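You operate a simulated robot arm through the tools that you are given. There is no shell and no other tool. Be economical: measure what you need, move in short steps, check, and stop when the job is done.

You are at the controls of a simulated robot arm. One attempt, no reset.

TASK
Get the bender ready: stop dial at 36, length stop at 1 cm, shoe latch locked.
Fine: release the arm, then open the hook.

The check looks at the end state, three seconds after you hand in, the way a careful person would. Anything else that was tipped, shoved, dropped, spilled or broken makes it a failure.

THE ROBOT
A 7-joint arm with a two-finger parallel gripper, fixed in place. Base frame: the origin is at the foot of the arm, x ahead of it, y to its left, z up; the work surface is at about z = 863. Lengths are in mm, angles in degrees, forces in N, time in s.
With the tool pointing down near the work surface it reaches from about 240 to 680 mm from the base axis. Its first joint turns from -66.0 to 66.0 degrees. Payload 2.4 kg.
The tool frame sits at the grasp point between the pads (the TCP): z along the fingers, y along the line on which they close. The tips reach 30 mm beyond it. Largest opening 94 mm; finger width 28, thickness 10; the body of the gripper, 50 by 96 mm, starts 55 mm behind the TCP.
Orientation is that of the tool frame in the base frame, as a unit quaternion [x, y, z, w]. With the fingers straight down and closing along the base's y, the tool's x points along the base's -x, its y along +y and its z along -z.

THE INTERFACE
- The arm moves only by the tool step_arm. Its argument "targets" is a list of rows, each an object of numbers (a shift or turn left out is 0, a gripper value left out holds the last): "dx", "dy", "dz": the shift along the base's x, y, z in mm; "wx", "wy", "wz": the turn, a rotation vector about the base's x, y, z in degrees; "gripper": the gripper command, from -1 (fully open) to 1 (shut), values between in proportion. In form: [{"dx": .., "dy": .., "dz": .., "wx": .., "wy": .., "wz": .., "gripper": ..}, ...]. A call has 1 to 12 rows; each row shifts and turns the commanded pose from where the row before left it. Rows are played at 5 a second. More than 50 mm and 8.6 degrees between two rows, or a gripper value outside its range, and nothing of the call is played. Where a pose cannot be reached the arm comes as near as it can. A force on the tool above 90 N (or 10 N above the force at the start of the call, whichever is more), or a blocked arm, ends the call early, and 0.2 s more pass. The fingers move at their own pace (about 153 mm/s each) and stop on an object; they squeeze with about 30 N. The grip force told is the motor's: it shows also when the fingers shut on nothing. Time passes only in rows, and 0.2 s behind the last, so rows that do not move let the fingers close. The reply holds the time, the measured pose of the TCP, the force on the tool along the base axes, the opening and the grip force, in the units named above and with some noise.
- Cameras (640 x 400 px; columns grow to the right, rows downward): "scene" is fixed at [38.7, 467.3, 1462.6]; the picture's right is [-0.80, -0.60, 0.00], its down [-0.25, 0.33, -0.91] and it looks along [0.55, -0.72, -0.41] (base axes); focal length 344 px, centre (320, 200). "wrist" rides on the gripper at [76, 14, -103] in the tool frame; the picture's right is [-0.18, 0.98, 0.00], its down [-0.75, -0.14, -0.64] and it looks along [-0.63, -0.12, 0.77] (tool axes); focal length 243 px, centre (320, 200).
- camera(camera): a new picture of that camera. The clock stands still meanwhile.
- measure_at(camera, pixels): for up to 12 pixels [column, row] of the newest picture of that camera ("zoom" is the newest enlarged one), the place [x, y, z] in the base frame of the surface seen there, good to about 2 mm. The clock stands still meanwhile.
- inspect(camera, box): a new picture of the part [left, top, right, bottom] of that camera's present view, enlarged. The clock stands still meanwhile.
- hand_in(): hands the job in; it is judged then, once.

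Work in short steps. Measure before you move; look again where a grasp or a placing could have gone wrong, and mend it. You have 80 turns and 34 pictures in all, those below and enlarged ones among them. Open the gripper and draw the arm clear of the work before you hand the job in, unless the task says otherwise; then end with one line.

The tools are called after ">>>" as name(argument=value, ...) on one line, values as JSON. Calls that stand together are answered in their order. step_arm: Moves the arm, as the interface text tells. Its arguments: {"type":"object","properties":{"targets":{"type":"array"}},"required":["targets"]} The other tools are called the same way: camera (camera) takes a picture; measure_at (camera, pixels) gives the place of the surface under pixels of a picture; inspect (camera, box) takes an enlarged picture of a part of a camera's view; hand_in () hands the job in.

At the start:

```text
clock: 0.0
ee_pos: [350.2, -150.7, 1272.1]
orientation: [0.0, 1.0, -0.001, 0.0]
wrist_force: [-1.0, 0.5, 0.7]
finger_gap: 94.1
finger_force: 0.0
```

scene: 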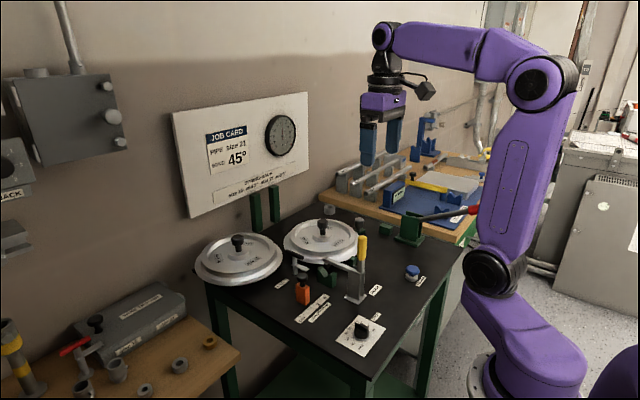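
wrist: 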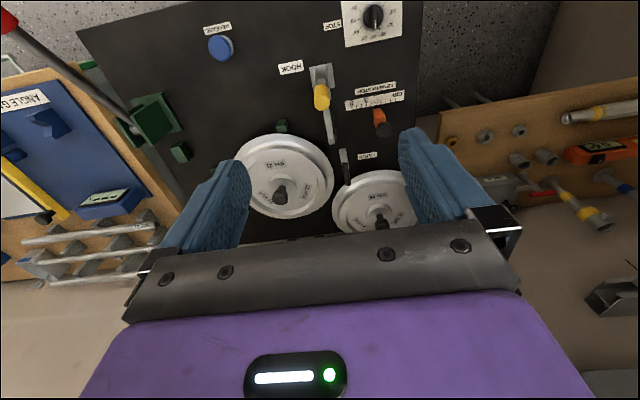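

The scene shows a bender table with dial (~362,330), orange length stop (~303,290), hook (~357,270), blue button (~412,272). I zoom in on the parts to read the labels.

>>> inspect(camera="scene", box=[270, 220, 450, 360])

>>> inspect(camera="wrist", box=[200, 0, 440, 150])

>>> inspect(camera="scene", box=[170, 90, 320, 220])

```text
2.86 times, centred on (360, 290) of scene
```

zoom: 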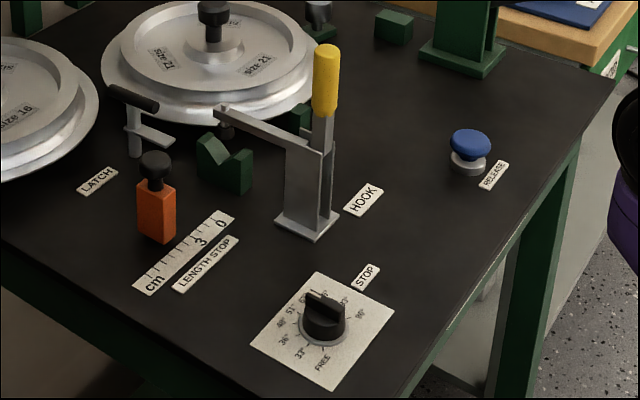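

```text
2.67 times, centred on (320, 75) of wrist
```

zoom: 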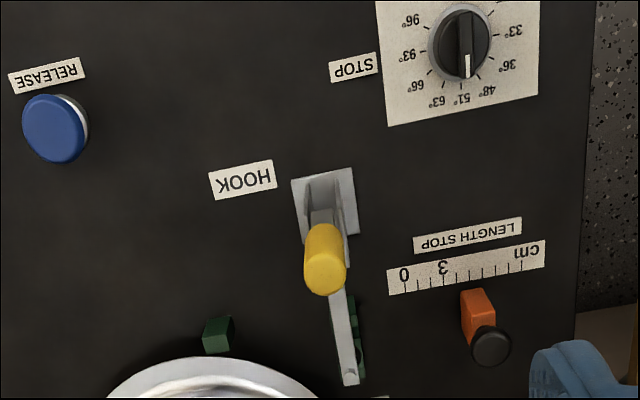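

```text
3.08 times, centred on (245, 155) of scene
```

zoom: 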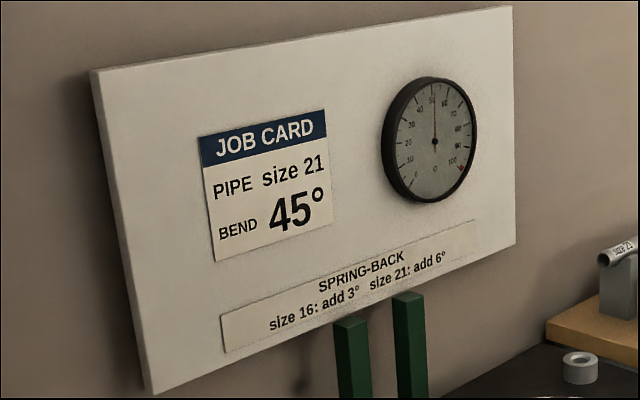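

The dial stands near 51, the length stop near ~3/5 on the ruler; I measure the key points in the full wrist and scene views.

>>> measure_at(camera="wrist", pixels=[[220, 47], [321, 97], [321, 72], [373, 15], [375, 25], [379, 116], [384, 130], [345, 155], [345, 180], [352, 106], [366, 103], [331, 140]])

>>> measure_at(camera="scene", pixels=[[411, 268], [361, 240], [361, 325], [303, 293], [304, 279], [303, 247], [309, 251], [318, 259], [347, 268], [358, 298], [360, 258], [333, 251]])

```text
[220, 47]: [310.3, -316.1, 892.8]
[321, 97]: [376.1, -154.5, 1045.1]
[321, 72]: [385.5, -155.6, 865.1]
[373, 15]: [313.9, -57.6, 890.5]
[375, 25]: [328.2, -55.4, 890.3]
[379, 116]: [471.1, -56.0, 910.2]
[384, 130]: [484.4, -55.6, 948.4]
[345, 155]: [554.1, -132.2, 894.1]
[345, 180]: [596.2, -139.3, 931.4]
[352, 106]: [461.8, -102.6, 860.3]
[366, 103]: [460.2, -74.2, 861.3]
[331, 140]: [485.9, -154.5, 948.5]
```

```text
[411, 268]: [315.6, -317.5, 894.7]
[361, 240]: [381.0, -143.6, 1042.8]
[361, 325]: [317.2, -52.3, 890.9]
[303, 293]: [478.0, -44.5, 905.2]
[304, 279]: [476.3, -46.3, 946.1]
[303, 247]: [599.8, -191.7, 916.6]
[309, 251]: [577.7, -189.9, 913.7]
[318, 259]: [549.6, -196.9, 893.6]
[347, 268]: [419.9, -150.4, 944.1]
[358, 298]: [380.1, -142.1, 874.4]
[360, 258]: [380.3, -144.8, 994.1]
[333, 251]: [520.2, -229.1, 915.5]
```

Controls are located: knob (315,-55), stop block (475,-50), handle top (378,-148,1045), button (313,-317). I move the wrist camera closer over the knob/ruler, going sideways first then down.

>>> step_arm(targets=[{"dx": -17, "dy": 47, "gripper": -1}, {"dx": -17, "dy": 47}, {"dz": -45}, {"dz": -45}, {"dz": -45}, {"dz": -45}, {"dz": -45}, {}])

>>> camera(camera="wrist")

```text
clock: 1.8
ee_pos: [316.3, -59.0, 1048.2]
orientation: [-0.001, 1.0, 0.0, 0.0]
wrist_force: [0.7, 0.3, -0.3]
finger_gap: 94.1
finger_force: 0.1
```

```text
28 pictures are left
```

wrist: 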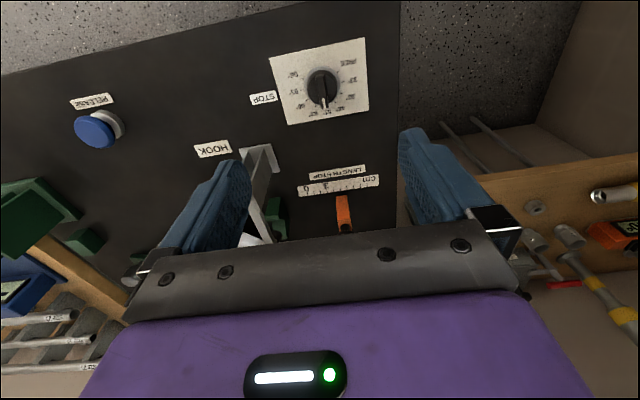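

>>> inspect(camera="wrist", box=[240, 20, 400, 120])

>>> inspect(camera="wrist", box=[270, 150, 398, 230])

```text
4.00 times, centred on (320, 70) of wrist
```

zoom: 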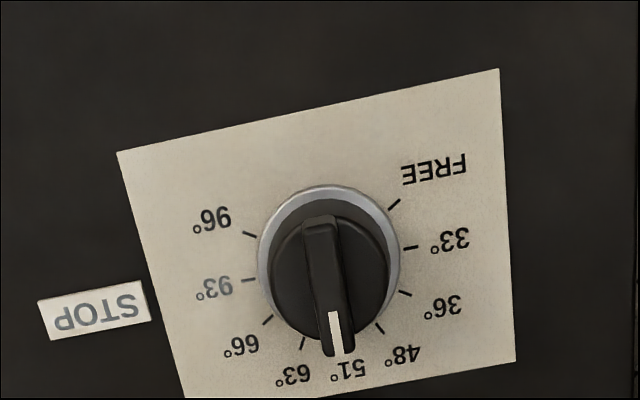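

```text
5.00 times, centred on (334, 190) of wrist
```

zoom: 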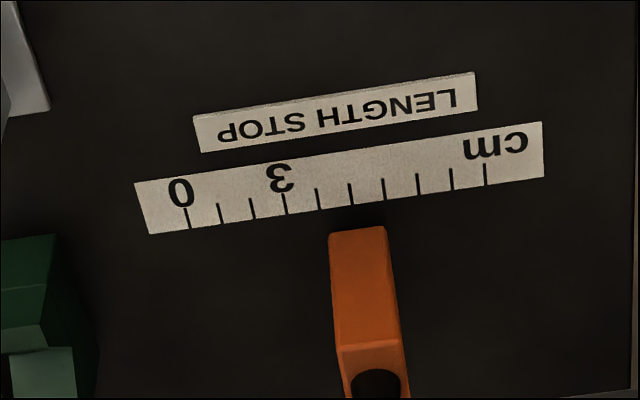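

I measure the ruler ticks (0 at (188,228), 1 at (222,222), 9 at (487,183)) and the block edges in the zoom.

>>> measure_at(camera="zoom", pixels=[[188, 226], [222, 220], [286, 212], [351, 202], [487, 183], [332, 240], [382, 235], [335, 320], [385, 320], [345, 365], [398, 350], [375, 385]])

>>> inspect(camera="scene", box=[285, 240, 365, 310])

```text
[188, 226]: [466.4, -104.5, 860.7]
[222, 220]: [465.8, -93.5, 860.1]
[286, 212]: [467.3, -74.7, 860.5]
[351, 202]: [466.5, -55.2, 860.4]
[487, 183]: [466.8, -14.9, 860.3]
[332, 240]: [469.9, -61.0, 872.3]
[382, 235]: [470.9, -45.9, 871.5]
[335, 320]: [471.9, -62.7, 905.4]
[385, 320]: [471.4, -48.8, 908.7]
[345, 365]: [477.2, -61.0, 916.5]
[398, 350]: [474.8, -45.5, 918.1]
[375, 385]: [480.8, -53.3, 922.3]
```

```text
5.71 times, centred on (325, 275) of scene
```

zoom: 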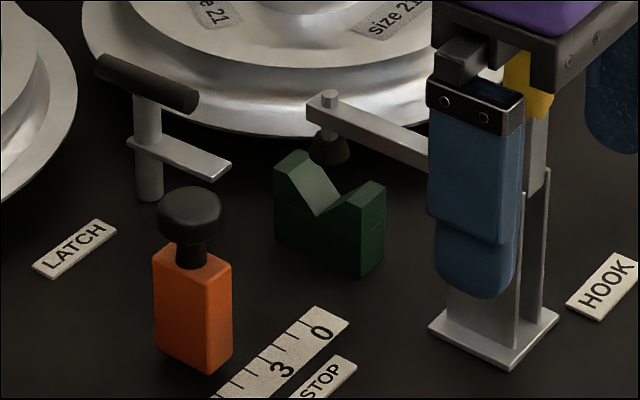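

The stop reads 5 (block centre y≈-54; ticks 10 mm apart with 1 at y≈-94.5), so it must go ~-40 mm. Next I measure the dial's ticks and ridge in the wrist picture to get the turn angle.

>>> measure_at(camera="wrist", pixels=[[341.2, 93.2], [335, 102.2], [315.5, 105.5], [306.7, 100], [302.2, 89.7], [302.2, 78.5], [338.5, 71], [342.7, 81.7], [320, 76.5], [324, 104], [323, 92], [332, 90]])

```text
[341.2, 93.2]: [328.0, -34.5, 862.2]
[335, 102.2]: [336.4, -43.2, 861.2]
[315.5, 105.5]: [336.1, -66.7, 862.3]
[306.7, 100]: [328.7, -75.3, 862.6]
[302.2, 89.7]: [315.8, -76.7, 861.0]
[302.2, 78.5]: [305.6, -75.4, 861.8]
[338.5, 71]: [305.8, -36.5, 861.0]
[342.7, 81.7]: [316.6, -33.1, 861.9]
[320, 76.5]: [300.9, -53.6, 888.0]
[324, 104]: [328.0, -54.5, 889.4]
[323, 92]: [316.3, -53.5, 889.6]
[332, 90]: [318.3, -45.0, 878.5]
```

Dial centre ≈(315,-55), ticks ~29° apart with 51 at +x and 36 at ≈+58°. The ridge lies along x, matching the finger orientation, so I descend over it with tips ending at z≈881.

>>> step_arm(targets=[{"dx": -1, "dy": 4, "dz": -40, "gripper": -0.2}, {"dz": -40}, {"dz": -37}, {"dz": -20}, {}])

>>> inspect(camera="scene", box=[310, 260, 430, 360])

```text
clock: 3.0
ee_pos: [314.9, -54.2, 910.8]
orientation: [0.0, 1.0, 0.0, 0.0]
wrist_force: [1.4, 0.9, 0.3]
finger_gap: 56.2
finger_force: 0.0
```

```text
4.00 times, centred on (370, 310) of scene
```

zoom: 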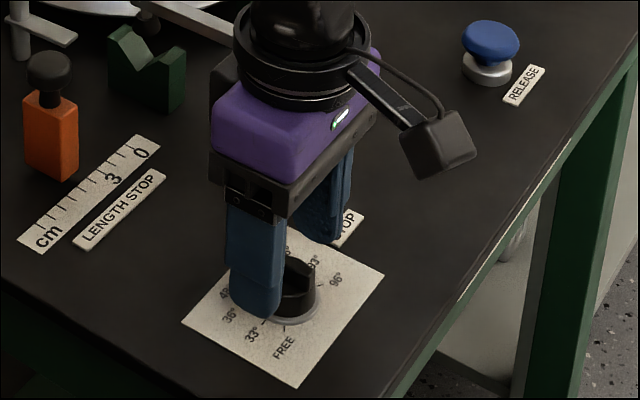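

The fingers straddle the ridge. I close and then turn +58° in seven rows.

>>> step_arm(targets=[{"gripper": 1}, {}, {}])

>>> step_arm(targets=[{"wz": 8.3}, {"wz": 8.3}, {"wz": 8.3}, {"wz": 8.3}, {"wz": 8.3}, {"wz": 8.3}, {"wz": 8.2}, {}])

```text
clock: 3.8
ee_pos: [314.5, -55.5, 911.5]
orientation: [0.001, 1.0, 0.0, 0.0]
wrist_force: [0.6, -12.3, -9.4]
finger_gap: 8.9
finger_force: 42.9
```

```text
clock: 5.6
ee_pos: [314.5, -55.2, 912.2]
orientation: [-0.484, 0.875, 0.0, 0.0]
wrist_force: [1.8, -40.2, 13.8]
finger_gap: 8.9
finger_force: 42.4
```

Turned 57.9°. I release, rise, and check the dial.

>>> step_arm(targets=[{"gripper": -0.4}, {}, {"dz": 40}, {"dz": 45}, {"dz": 45, "wz": -8.2}, {"wz": -8.3}, {"wz": -8.3}, {"wz": -8.3}, {"wz": -8.3}, {"wz": -8.3}, {"wz": -8.3}, {}])

>>> inspect(camera="wrist", box=[240, 20, 400, 120])

```text
clock: 8.2
ee_pos: [315.2, -53.4, 1040.2]
orientation: [0.002, 1.0, -0.001, 0.001]
wrist_force: [-0.1, 0.3, -0.1]
finger_gap: 65.7
finger_force: 0.0
```

```text
4.00 times, centred on (320, 70) of wrist
```

zoom: 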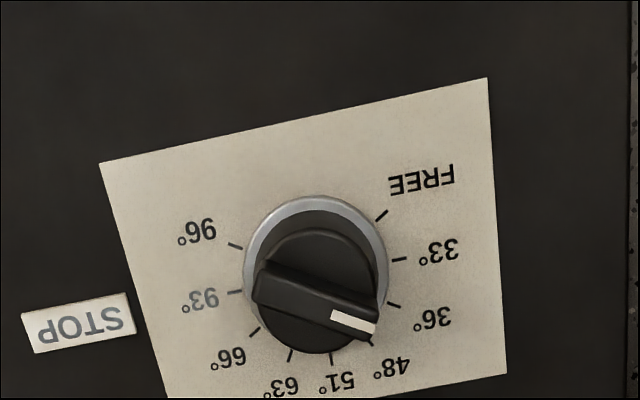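

The pointer end (355,321 in zoom) looks between 36 and 48, but parallax matters; I measure the ridge's line and the ticks.

>>> measure_at(camera="zoom", pixels=[[335, 315], [372, 327], [265, 282], [300, 298], [393, 304], [399, 259], [372, 341], [331, 358], [381, 216], [291, 355]])

```text
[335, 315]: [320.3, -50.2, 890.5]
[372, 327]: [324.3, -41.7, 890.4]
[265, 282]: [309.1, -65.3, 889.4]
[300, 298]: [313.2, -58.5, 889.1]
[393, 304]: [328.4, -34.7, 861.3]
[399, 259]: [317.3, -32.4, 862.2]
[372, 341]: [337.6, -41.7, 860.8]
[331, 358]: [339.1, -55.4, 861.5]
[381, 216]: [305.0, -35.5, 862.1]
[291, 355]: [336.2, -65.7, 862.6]
```

The pointer is at ≈57–58° while the tick fan suggests 30° spacing (36 at ≈60°). I regrip with the fingers at 60° to square it exactly on the tick.

>>> step_arm(targets=[{"wz": 8.57, "gripper": -0.2}, {"wz": 8.57, "dy": -1.5}, {"wz": 8.57}, {"wz": 8.57, "dz": -30}, {"wz": 8.57, "dz": -30}, {"wz": 8.57, "dz": -30}, {"wz": 8.57, "dz": -20}, {"dz": -19}, {}])

>>> step_arm(targets=[{"gripper": 1}, {}, {}, {}])

>>> step_arm(targets=[{"gripper": -0.4}, {}, {"dz": 40}, {"dz": 45}, {"dz": 45, "wz": -8.57}, {"wz": -8.57}, {"wz": -8.57}, {"wz": -8.57}, {"wz": -8.57}, {"wz": -8.57}, {"wz": -8.57}, {}])

>>> inspect(camera="wrist", box=[240, 20, 400, 120])

```text
clock: 10.2
ee_pos: [316.8, -54.6, 911.3]
orientation: [-0.5, 0.866, 0.0, 0.0]
wrist_force: [-0.4, -0.1, 0.3]
finger_gap: 56.3
finger_force: 0.0
```

```text
clock: 11.2
ee_pos: [314.8, -53.1, 912.2]
orientation: [-0.5, 0.866, -0.001, -0.001]
wrist_force: [-1.2, 2.0, -10.1]
finger_gap: 8.7
finger_force: 42.8
```

```text
clock: 13.8
ee_pos: [315.3, -55.5, 1041.9]
orientation: [0.002, 1.0, 0.0, -0.001]
wrist_force: [-0.3, 0.2, 0.1]
finger_gap: 65.8
finger_force: 0.1
```

```text
4.00 times, centred on (320, 70) of wrist
```

zoom: 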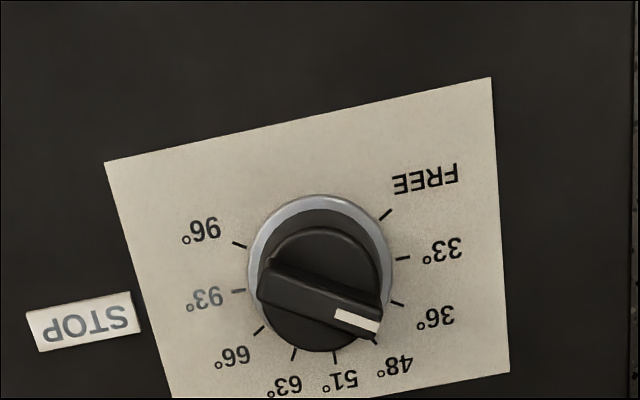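

The dial points at 36. Next I go over the length stop (481,-54) with a smaller opening and descend to z≈924.

>>> step_arm(targets=[{"dx": 42, "gripper": 0}, {"dx": 42}, {"dx": 42}, {"dx": 40, "dy": 1.5}, {"dz": -40}, {"dz": -40}, {"dz": -37}, {}])

>>> inspect(camera="scene", box=[250, 200, 410, 330])

```text
clock: 15.6
ee_pos: [480.3, -54.4, 925.2]
orientation: [0.0, 1.0, 0.0, 0.0]
wrist_force: [-0.3, 0.1, 0.7]
finger_gap: 47.0
finger_force: 0.2
```

```text
3.08 times, centred on (330, 265) of scene
```

zoom: 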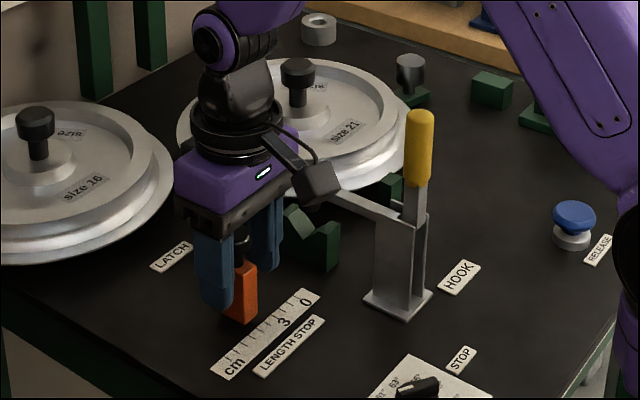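

Fingers straddle the stop's knob. Close and check the grip.

>>> step_arm(targets=[{"gripper": 1}, {}, {}])

>>> step_arm(targets=[{"dy": -10}, {"dy": -10}, {"dy": -10}, {"dy": -10}, {}])

```text
clock: 16.4
ee_pos: [483.1, -53.7, 927.2]
orientation: [-0.001, 1.0, 0.0, 0.002]
wrist_force: [14.0, 0.5, -10.2]
finger_gap: 28.0
finger_force: 45.1
```

```text
clock: 17.6
ee_pos: [483.2, -94.0, 925.4]
orientation: [0.0, 1.0, 0.0, 0.002]
wrist_force: [18.0, -0.5, 8.8]
finger_gap: 27.8
finger_force: 45.0
```

It slid to y≈-94. I release, rise and return to the viewing spot to check the reading.

>>> step_arm(targets=[{"gripper": 0.1}, {}, {"dz": 40}, {"dz": 45}, {"dz": 35, "dy": 10}, {"dx": -40, "dy": 20}, {"dx": -40}, {"dx": -40}, {"dx": -30}, {}])

>>> inspect(camera="wrist", box=[270, 140, 398, 220])

```text
clock: 19.8
ee_pos: [330.6, -64.4, 1044.3]
orientation: [0.0, 1.0, 0.0, 0.0]
wrist_force: [-0.1, 0.3, -0.4]
finger_gap: 42.2
finger_force: 0.1
```

```text
5.00 times, centred on (334, 180) of wrist
```

zoom: 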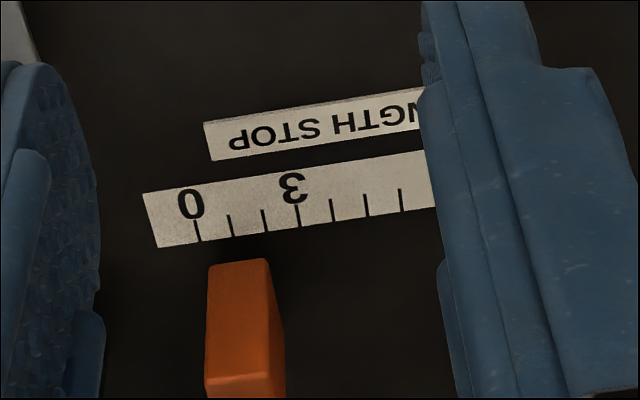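

>>> measure_at(camera="zoom", pixels=[[198, 238], [231, 232], [265, 228], [300, 222], [211, 275], [264, 270], [210, 320], [268, 320], [208, 370], [270, 370], [208, 385], [280, 375]])

>>> inspect(camera="scene", box=[260, 220, 380, 320])

```text
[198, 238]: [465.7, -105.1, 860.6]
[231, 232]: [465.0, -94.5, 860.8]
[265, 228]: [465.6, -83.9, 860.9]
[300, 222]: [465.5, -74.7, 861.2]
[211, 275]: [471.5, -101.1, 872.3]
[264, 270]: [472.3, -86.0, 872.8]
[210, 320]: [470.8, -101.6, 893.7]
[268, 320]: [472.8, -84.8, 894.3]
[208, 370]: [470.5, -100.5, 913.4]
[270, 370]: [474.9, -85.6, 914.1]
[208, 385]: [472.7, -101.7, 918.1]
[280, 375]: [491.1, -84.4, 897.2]
```

```text
4.00 times, centred on (320, 270) of scene
```

zoom: 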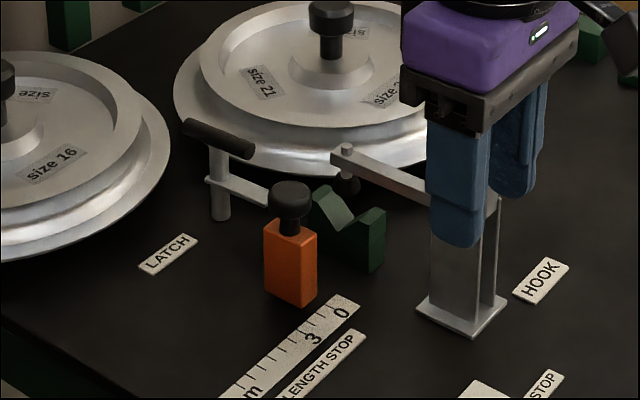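

The stop reads 1 (block centre ≈-93.5 vs tick -94.5). Now the latch: I measure the handle ends, tongue, post and V-block in this zoom.

>>> measure_at(camera="zoom", pixels=[[190, 127], [218, 138], [246, 151], [219, 165], [220, 212], [210, 182], [240, 192], [262, 202], [340, 205], [372, 215], [365, 250], [330, 240]])

>>> step_arm(targets=[{"dz": 45, "dx": 40}, {"dz": 45, "dx": 40, "dy": -20}, {"dz": 45, "dx": 40, "dy": -30}, {"dy": -20}, {}])

>>> camera(camera="wrist")

```text
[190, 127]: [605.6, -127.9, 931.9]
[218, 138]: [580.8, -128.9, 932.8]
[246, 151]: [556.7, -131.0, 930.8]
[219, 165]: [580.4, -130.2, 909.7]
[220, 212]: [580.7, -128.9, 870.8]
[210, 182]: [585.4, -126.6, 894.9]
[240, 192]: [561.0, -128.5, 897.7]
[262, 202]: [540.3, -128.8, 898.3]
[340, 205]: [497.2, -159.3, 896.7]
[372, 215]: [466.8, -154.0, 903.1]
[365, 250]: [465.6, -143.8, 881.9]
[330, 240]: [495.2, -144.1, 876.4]
```

```text
refused: row 1 steps farther than a row can; nothing moved
```

```text
18 pictures are left
```

wrist: 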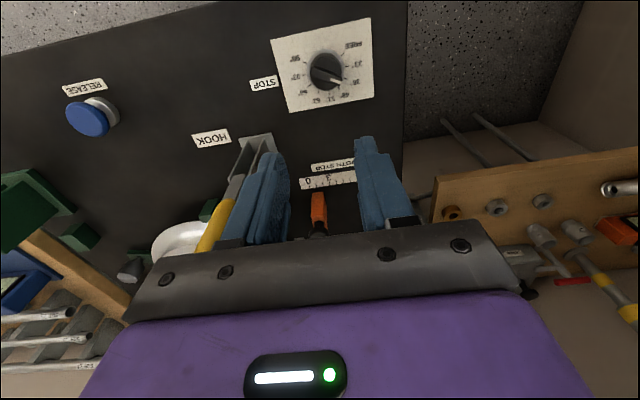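

Each row is limited to 50 mm in total; I redo the move in smaller rows to look at the latch from above.

>>> step_arm(targets=[{"dz": 45}, {"dz": 45}, {"dz": 45}, {"dx": 40, "dy": -20, "gripper": -1}, {"dx": 30, "dy": -30}, {"dx": 30, "dy": -10}, {}])

>>> camera(camera="wrist")

```text
clock: 21.4
ee_pos: [431.3, -123.9, 1178.8]
orientation: [-0.001, 1.0, 0.0, -0.001]
wrist_force: [-0.4, -0.6, -0.6]
finger_gap: 94.2
finger_force: 0.1
```

```text
17 pictures are left
```

wrist: 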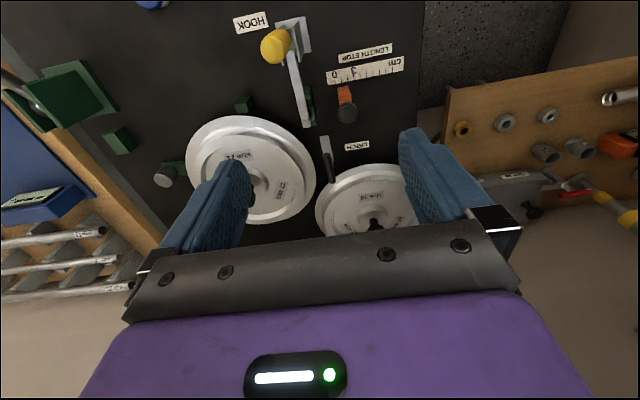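

>>> inspect(camera="wrist", box=[210, 60, 420, 230])

```text
2.35 times, centred on (315, 145) of wrist
```

zoom: 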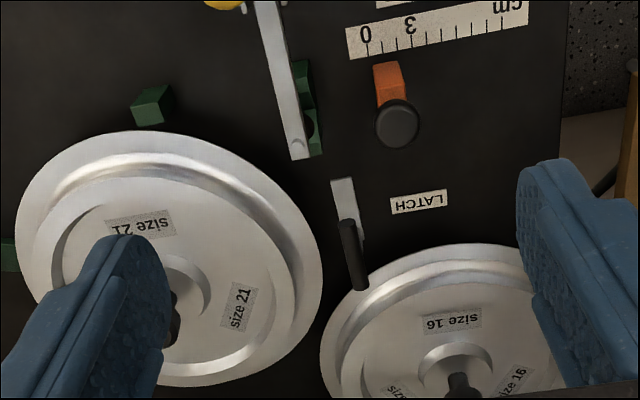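

The latch tongue points -x, away from both formers. I measure the formers' hubs and rims relative to the latch post.

>>> measure_at(camera="zoom", pixels=[[320, 260], [300, 230], [270, 230], [180, 285], [30, 235], [180, 140], [325, 350], [400, 275], [455, 375], [460, 250], [343, 195], [352, 260]])

>>> inspect(camera="scene", box=[180, 200, 370, 310])

```text
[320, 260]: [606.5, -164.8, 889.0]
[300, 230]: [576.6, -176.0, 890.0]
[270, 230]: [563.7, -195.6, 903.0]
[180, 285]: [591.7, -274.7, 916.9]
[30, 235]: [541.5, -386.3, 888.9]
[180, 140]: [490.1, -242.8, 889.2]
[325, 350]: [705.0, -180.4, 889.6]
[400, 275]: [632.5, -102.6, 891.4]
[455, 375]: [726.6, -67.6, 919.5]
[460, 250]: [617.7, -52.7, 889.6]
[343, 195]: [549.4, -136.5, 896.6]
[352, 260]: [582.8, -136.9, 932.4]
```

```text
3.37 times, centred on (275, 255) of scene
```

zoom: 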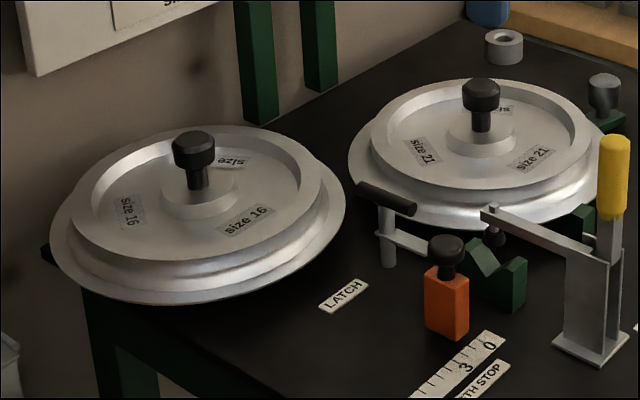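

Size 21 former centre ≈(600,-272) with flange top z≈889 is the one on the pipe line; the tongue (z≈897, post (581,-131)) must swing +90° over its flange. I go above the handle and down with fingers straddling it in y.

>>> step_arm(targets=[{"dx": 49, "gripper": -0.1}, {"dx": 49, "dy": -7}, {"dx": 49}, {"dx": 3, "dz": -48}, {"dz": -48}, {"dz": -48}, {"dz": -48}, {"dz": -46}, {}])

>>> inspect(camera="scene", box=[230, 190, 390, 300])

```text
clock: 23.4
ee_pos: [580.5, -131.2, 943.7]
orientation: [0.0, 1.0, -0.001, 0.0]
wrist_force: [-1.4, 0.0, 0.5]
finger_gap: 51.7
finger_force: 0.0
```

```text
3.64 times, centred on (310, 245) of scene
```

zoom: 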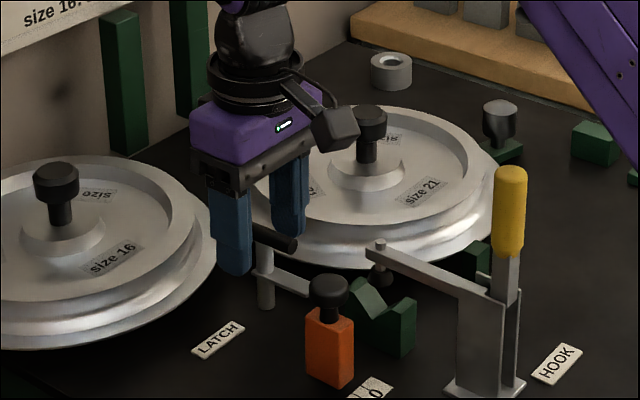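

The fingers straddle the handle; I lower 6 mm more, close, and try a small turn first.

>>> step_arm(targets=[{"dz": -6}, {"gripper": 1}, {}, {}])

>>> step_arm(targets=[{"wz": 7.5}, {"wz": 7.5}, {"wz": 7.5}, {}])

```text
clock: 24.4
ee_pos: [579.2, -135.6, 936.3]
orientation: [0.002, 1.0, -0.001, 0.0]
wrist_force: [1.5, -23.6, -7.3]
finger_gap: 13.5
finger_force: 45.4
```

```text
clock: 25.4
ee_pos: [580.3, -136.7, 936.7]
orientation: [-0.192, 0.981, -0.002, 0.0]
wrist_force: [2.7, -25.6, 1.9]
finger_gap: 13.5
finger_force: 44.7
```

It turns freely; the handle is at y≈-136, so I shift the command -4.5 mm and keep turning toward +90°.

>>> step_arm(targets=[{"dy": -4.5}, {"wz": 7.5}, {"wz": 7.5}, {"wz": 7.5}, {"wz": 7.5}, {"wz": 7.5}, {"wz": 7.5}, {"wz": 7.5}, {"wz": 7.5}, {"wz": 7.5}, {}])

>>> inspect(camera="scene", box=[230, 190, 390, 300])

```text
clock: 27.8
ee_pos: [580.8, -135.7, 936.5]
orientation: [0.708, -0.707, 0.002, 0.0]
wrist_force: [9.1, -19.7, 14.1]
finger_gap: 13.5
finger_force: 44.7
```

```text
3.64 times, centred on (310, 245) of scene
```

zoom: 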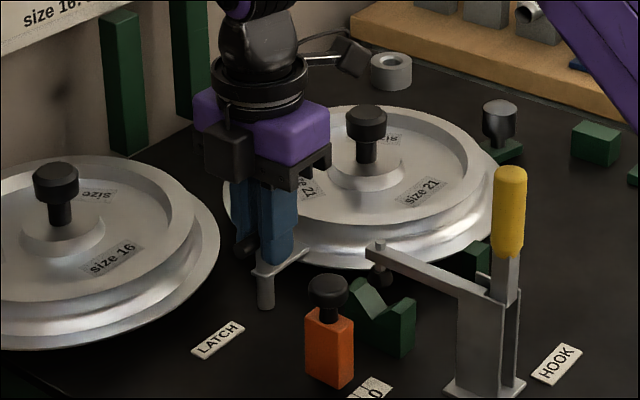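

The tongue now lies over the size 21 flange. I release, rise, turn back and check from above.

>>> step_arm(targets=[{"gripper": -0.1}, {}, {"dz": 45}, {"dz": 45}, {"dz": 45}, {"dz": 45}, {"dz": 45}, {}])

>>> step_arm(targets=[{"wz": -8.5, "dx": -20}, {"wz": -8.5, "dx": -20}, {"wz": -8.5, "dx": -20}, {"wz": -8.5, "dx": -20}, {"wz": -8.5, "dx": -20}, {"wz": -8.5, "dx": -20}, {"wz": -8.5, "dx": -20}, {"wz": -8.5, "dx": -10}, {"wz": -8.5}, {"wz": -8.5}, {"wz": -5}, {}])

>>> inspect(camera="wrist", box=[210, 60, 420, 230])

>>> inspect(camera="scene", box=[260, 200, 380, 300])

```text
clock: 29.6
ee_pos: [580.9, -134.8, 1160.9]
orientation: [0.707, -0.707, 0.0, 0.0]
wrist_force: [0.0, -0.5, 0.3]
finger_gap: 51.9
finger_force: 0.1
```

```text
clock: 32.2
ee_pos: [431.5, -134.7, 1160.0]
orientation: [0.001, 1.0, 0.0, 0.0]
wrist_force: [-0.1, 0.4, 0.7]
finger_gap: 52.0
finger_force: 0.2
```

```text
2.35 times, centred on (315, 145) of wrist
```

zoom: 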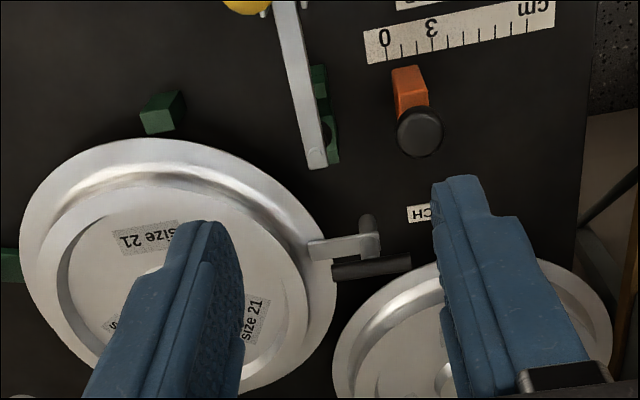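

```text
4.00 times, centred on (320, 250) of scene
```

zoom: 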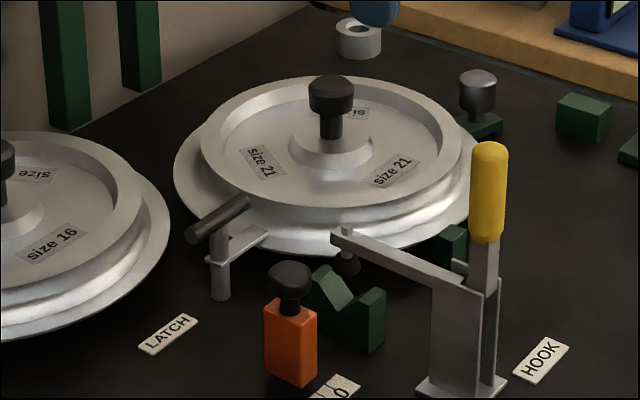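

The latch tongue sits on the size 21 flange. Before pressing RELEASE I look at the button and the red-handled arm it may free.

>>> inspect(camera="scene", box=[350, 160, 510, 300])

```text
2.86 times, centred on (430, 230) of scene
```

zoom: 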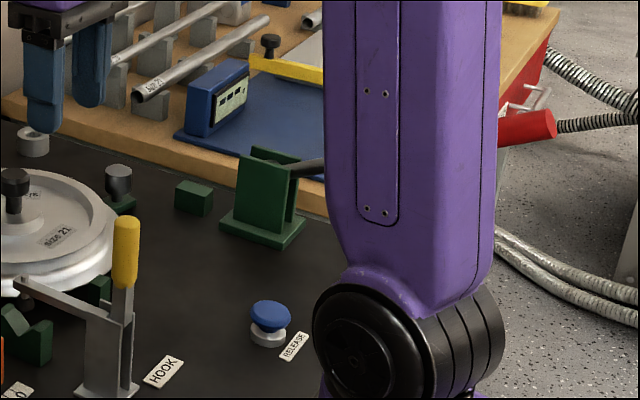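

I measure the button, bracket, and lever rod to be sure the press is clear.

>>> measure_at(camera="zoom", pixels=[[270, 312], [262, 318], [285, 318], [270, 328], [268, 342], [260, 190], [305, 168], [320, 166], [525, 125], [550, 125], [126, 220], [126, 300]])

```text
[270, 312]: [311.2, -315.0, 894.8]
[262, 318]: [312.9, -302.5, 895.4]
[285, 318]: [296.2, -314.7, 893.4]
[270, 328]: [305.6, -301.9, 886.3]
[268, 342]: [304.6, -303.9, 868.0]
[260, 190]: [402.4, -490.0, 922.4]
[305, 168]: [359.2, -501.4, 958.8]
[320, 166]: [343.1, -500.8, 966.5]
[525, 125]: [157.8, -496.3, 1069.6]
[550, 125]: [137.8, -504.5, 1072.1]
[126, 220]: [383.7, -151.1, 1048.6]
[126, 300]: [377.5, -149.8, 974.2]
```

The lever is at y≈-500, well clear of the button at (311,-315,895). I move over the button with fingers shut, staying 35 mm above it.

>>> step_arm(targets=[{"dx": -25, "dy": -40, "gripper": 1}, {"dx": -25, "dy": -40}, {"dx": -25, "dy": -40}, {"dx": -25, "dy": -40}, {"dx": -20, "dy": -20}, {"dz": -45}, {"dz": -45}, {"dz": -45}, {"dz": -45}, {"dz": -20}, {}])

>>> inspect(camera="scene", box=[350, 200, 480, 300])

```text
clock: 34.6
ee_pos: [312.2, -314.4, 961.5]
orientation: [0.0, 1.0, 0.0, 0.0]
wrist_force: [0.5, 0.0, 0.4]
finger_gap: 0.0
finger_force: 30.1
```

```text
4.00 times, centred on (415, 250) of scene
```

zoom: 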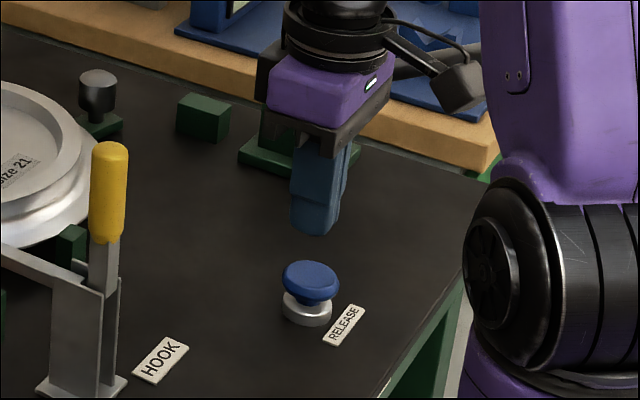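

The shut fingertips are centred above the button. I press down in small steps to tips at z≈887.

>>> step_arm(targets=[{"dz": -25}, {"dz": -9}, {"dz": -4}, {"dz": -3}, {"dz": -3}, {}])

```text
clock: 36.0
ee_pos: [311.6, -314.9, 916.4]
orientation: [0.0, 1.0, 0.001, 0.0]
wrist_force: [1.1, 3.6, 9.2]
finger_gap: 0.0
finger_force: 30.0
```

The button yields with 9 N (spring); I press a few mm further to its stop, hold, then rise.

>>> step_arm(targets=[{"dz": -2}, {"dz": -2}, {"dz": -2}, {}, {}])

>>> camera(camera="scene")

```text
clock: 37.2
ee_pos: [311.5, -315.0, 913.7]
orientation: [0.0, 1.0, -0.001, 0.001]
wrist_force: [-4.5, 12.2, 62.2]
finger_gap: 0.0
finger_force: 30.3
```

```text
8 pictures are left
```

scene: 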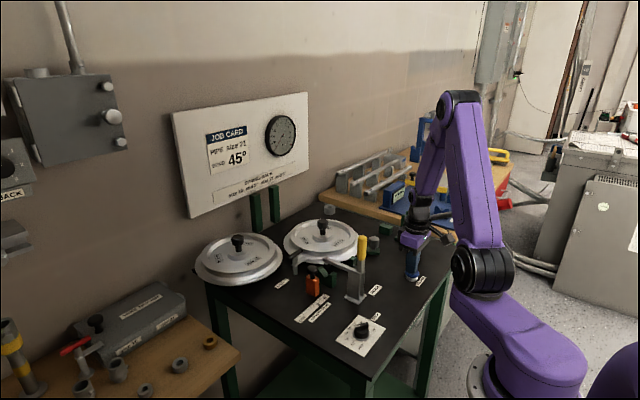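

The button is at its hard stop (62 N). I rise clear, then inspect the whole scene: gauge and hook.

>>> step_arm(targets=[{"dz": 6}, {"dz": 25}, {"dz": 45}, {"dz": 45}, {"dz": 45}, {"dz": 35}, {}])

>>> inspect(camera="scene", box=[240, 100, 480, 300])

```text
clock: 38.8
ee_pos: [310.7, -313.7, 1112.5]
orientation: [0.0, 1.0, 0.0, 0.0]
wrist_force: [-0.1, 0.1, -0.7]
finger_gap: 0.0
finger_force: 29.9
```

```text
2.00 times, centred on (360, 200) of scene
```

zoom: 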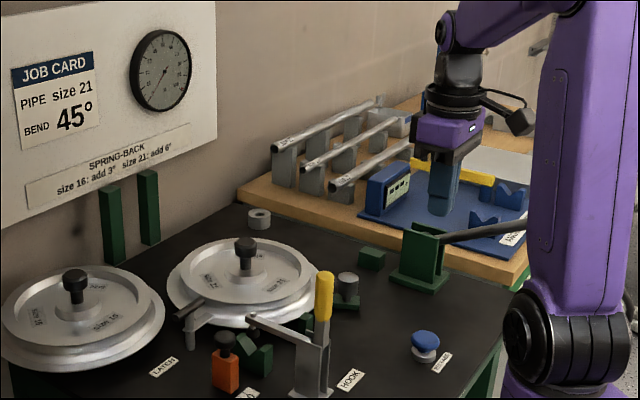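

The gauge has fallen to about 0, so the arm is released. Now the hook: I measure its handle, bracket and arm.

>>> measure_at(camera="zoom", pixels=[[326, 272], [324, 285], [323, 300], [322, 316], [320, 332], [310, 345], [300, 339], [270, 326], [253, 318], [345, 278], [350, 300], [163, 78]])

>>> inspect(camera="scene", box=[320, 220, 400, 310])

```text
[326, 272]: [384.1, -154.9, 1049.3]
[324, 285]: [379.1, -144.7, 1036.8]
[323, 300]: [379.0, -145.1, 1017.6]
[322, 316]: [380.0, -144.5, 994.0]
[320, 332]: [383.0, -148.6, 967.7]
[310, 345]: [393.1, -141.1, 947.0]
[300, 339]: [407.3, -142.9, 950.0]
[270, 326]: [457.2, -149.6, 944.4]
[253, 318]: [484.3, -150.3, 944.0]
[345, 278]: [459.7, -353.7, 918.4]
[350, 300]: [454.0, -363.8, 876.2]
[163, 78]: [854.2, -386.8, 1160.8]
```

```text
4.44 times, centred on (360, 265) of scene
```

zoom: 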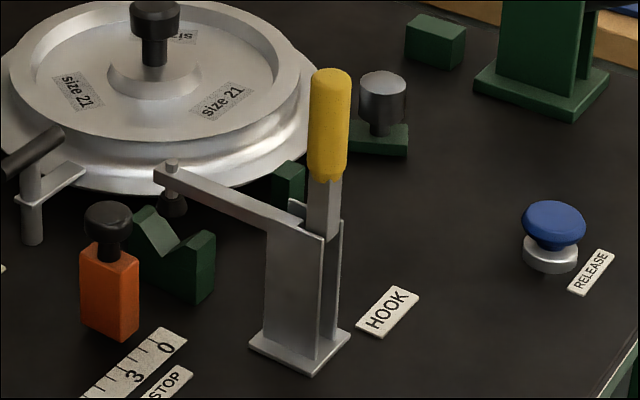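

The handle stands at (382,-150), z up to ≈1052, arm toward +x at z≈945 with the pivot in the bracket; it opens by swinging the handle toward -x. I place shut fingers on the +x side of the handle.

>>> step_arm(targets=[{"dx": 23, "dy": 33}, {"dx": 23, "dy": 33}, {"dx": 23, "dy": 33}, {"dx": 23, "dy": 33}, {"dx": 23, "dy": 31}, {"dz": -30}, {"dz": -30}, {}])

>>> step_arm(targets=[{"dx": -13}, {"dx": -10}, {"dx": -10}, {}])

>>> inspect(camera="scene", box=[300, 180, 420, 310])

```text
clock: 40.6
ee_pos: [427.9, -151.2, 1051.3]
orientation: [0.0, 1.0, 0.0, 0.0]
wrist_force: [0.1, -0.9, 0.3]
finger_gap: 0.2
finger_force: 29.8
```

```text
clock: 41.6
ee_pos: [393.3, -152.2, 1053.1]
orientation: [0.0, 1.0, -0.001, 0.001]
wrist_force: [8.3, -0.7, 4.7]
finger_gap: 0.0
finger_force: 29.8
```

```text
3.08 times, centred on (360, 245) of scene
```

zoom: 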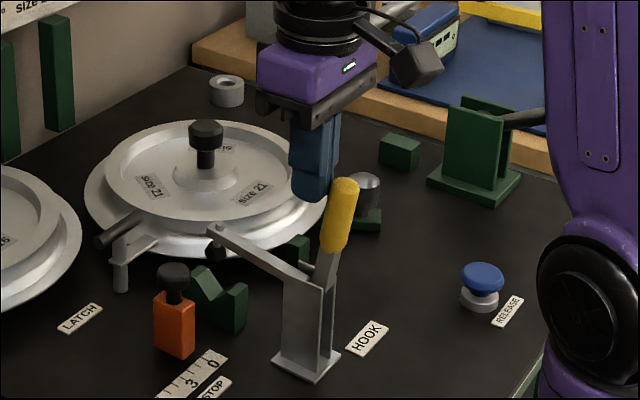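

The handle swings with only 8 N and the arm lifts. I follow the arc to ~60°.

>>> step_arm(targets=[{"dx": -12, "dz": -3}, {"dx": -13, "dz": -3}, {"dx": -9, "dz": -5}, {"dx": -8, "dz": -5}, {"dx": -7, "dz": -7}, {"dx": -7, "dz": -7}, {}])

>>> inspect(camera="scene", box=[300, 180, 420, 310])

```text
clock: 43.2
ee_pos: [337.6, -153.3, 1021.5]
orientation: [0.0, 1.0, 0.0, 0.0]
wrist_force: [-0.7, 0.2, -0.2]
finger_gap: 0.0
finger_force: 30.4
```

```text
3.08 times, centred on (360, 245) of scene
```

zoom: 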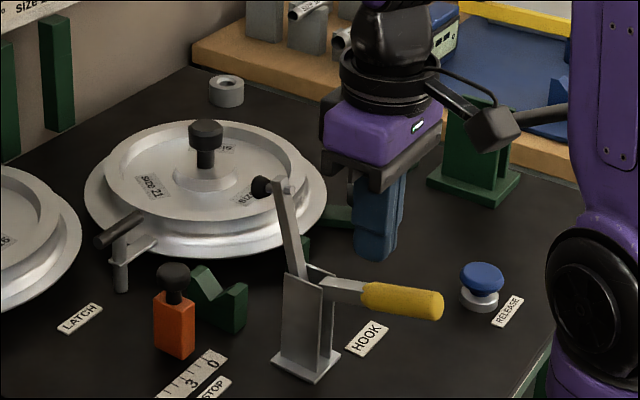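

The hook has snapped fully open (handle horizontal, arm up, no contact force). I go straight up, open the gripper, draw clear, and take a last look.

>>> step_arm(targets=[{"dz": 45}, {"dz": 45}, {"dz": 45}, {"dz": 45}, {"dz": 45}, {"dx": -30, "dz": 10, "gripper": -1}, {}, {}, {}])

>>> inspect(camera="scene", box=[240, 190, 460, 350])

>>> inspect(camera="wrist", box=[240, 0, 500, 180])

```text
clock: 45.2
ee_pos: [306.1, -151.1, 1258.1]
orientation: [0.0, 1.0, 0.0, -0.001]
wrist_force: [-0.5, 0.0, 0.0]
finger_gap: 94.0
finger_force: 0.2
```

```text
2.50 times, centred on (350, 270) of scene
```

zoom: 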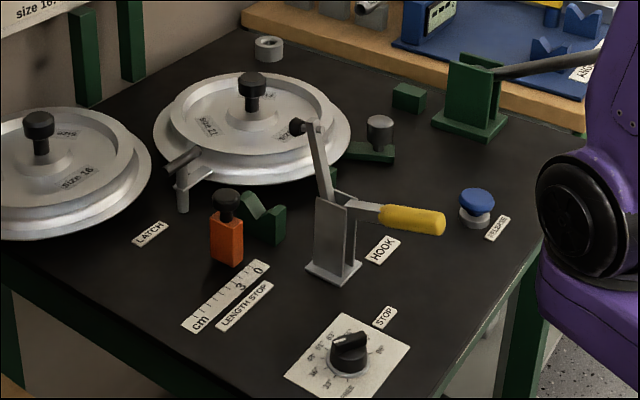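

```text
2.22 times, centred on (370, 90) of wrist
```

zoom: 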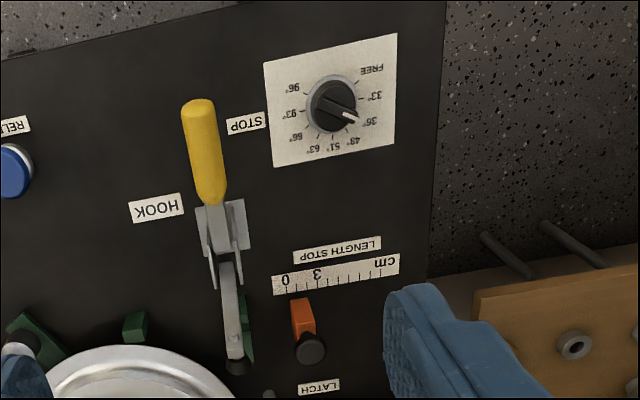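

The dial points at 36, the stop is at 1, the latch is over the size 21 shoe, the arm is released, the hook is open, and the robot is clear. Handing in.

>>> hand_in()

```text
The job is handed in.
```

The bender is ready and handed in: the stop dial is at 36, the length stop is at 1 cm (within about 1 mm), and the shoe latch is swung over the size 21 shoe. I then pressed RELEASE, which dropped the gauge to about 0, and opened the hook.
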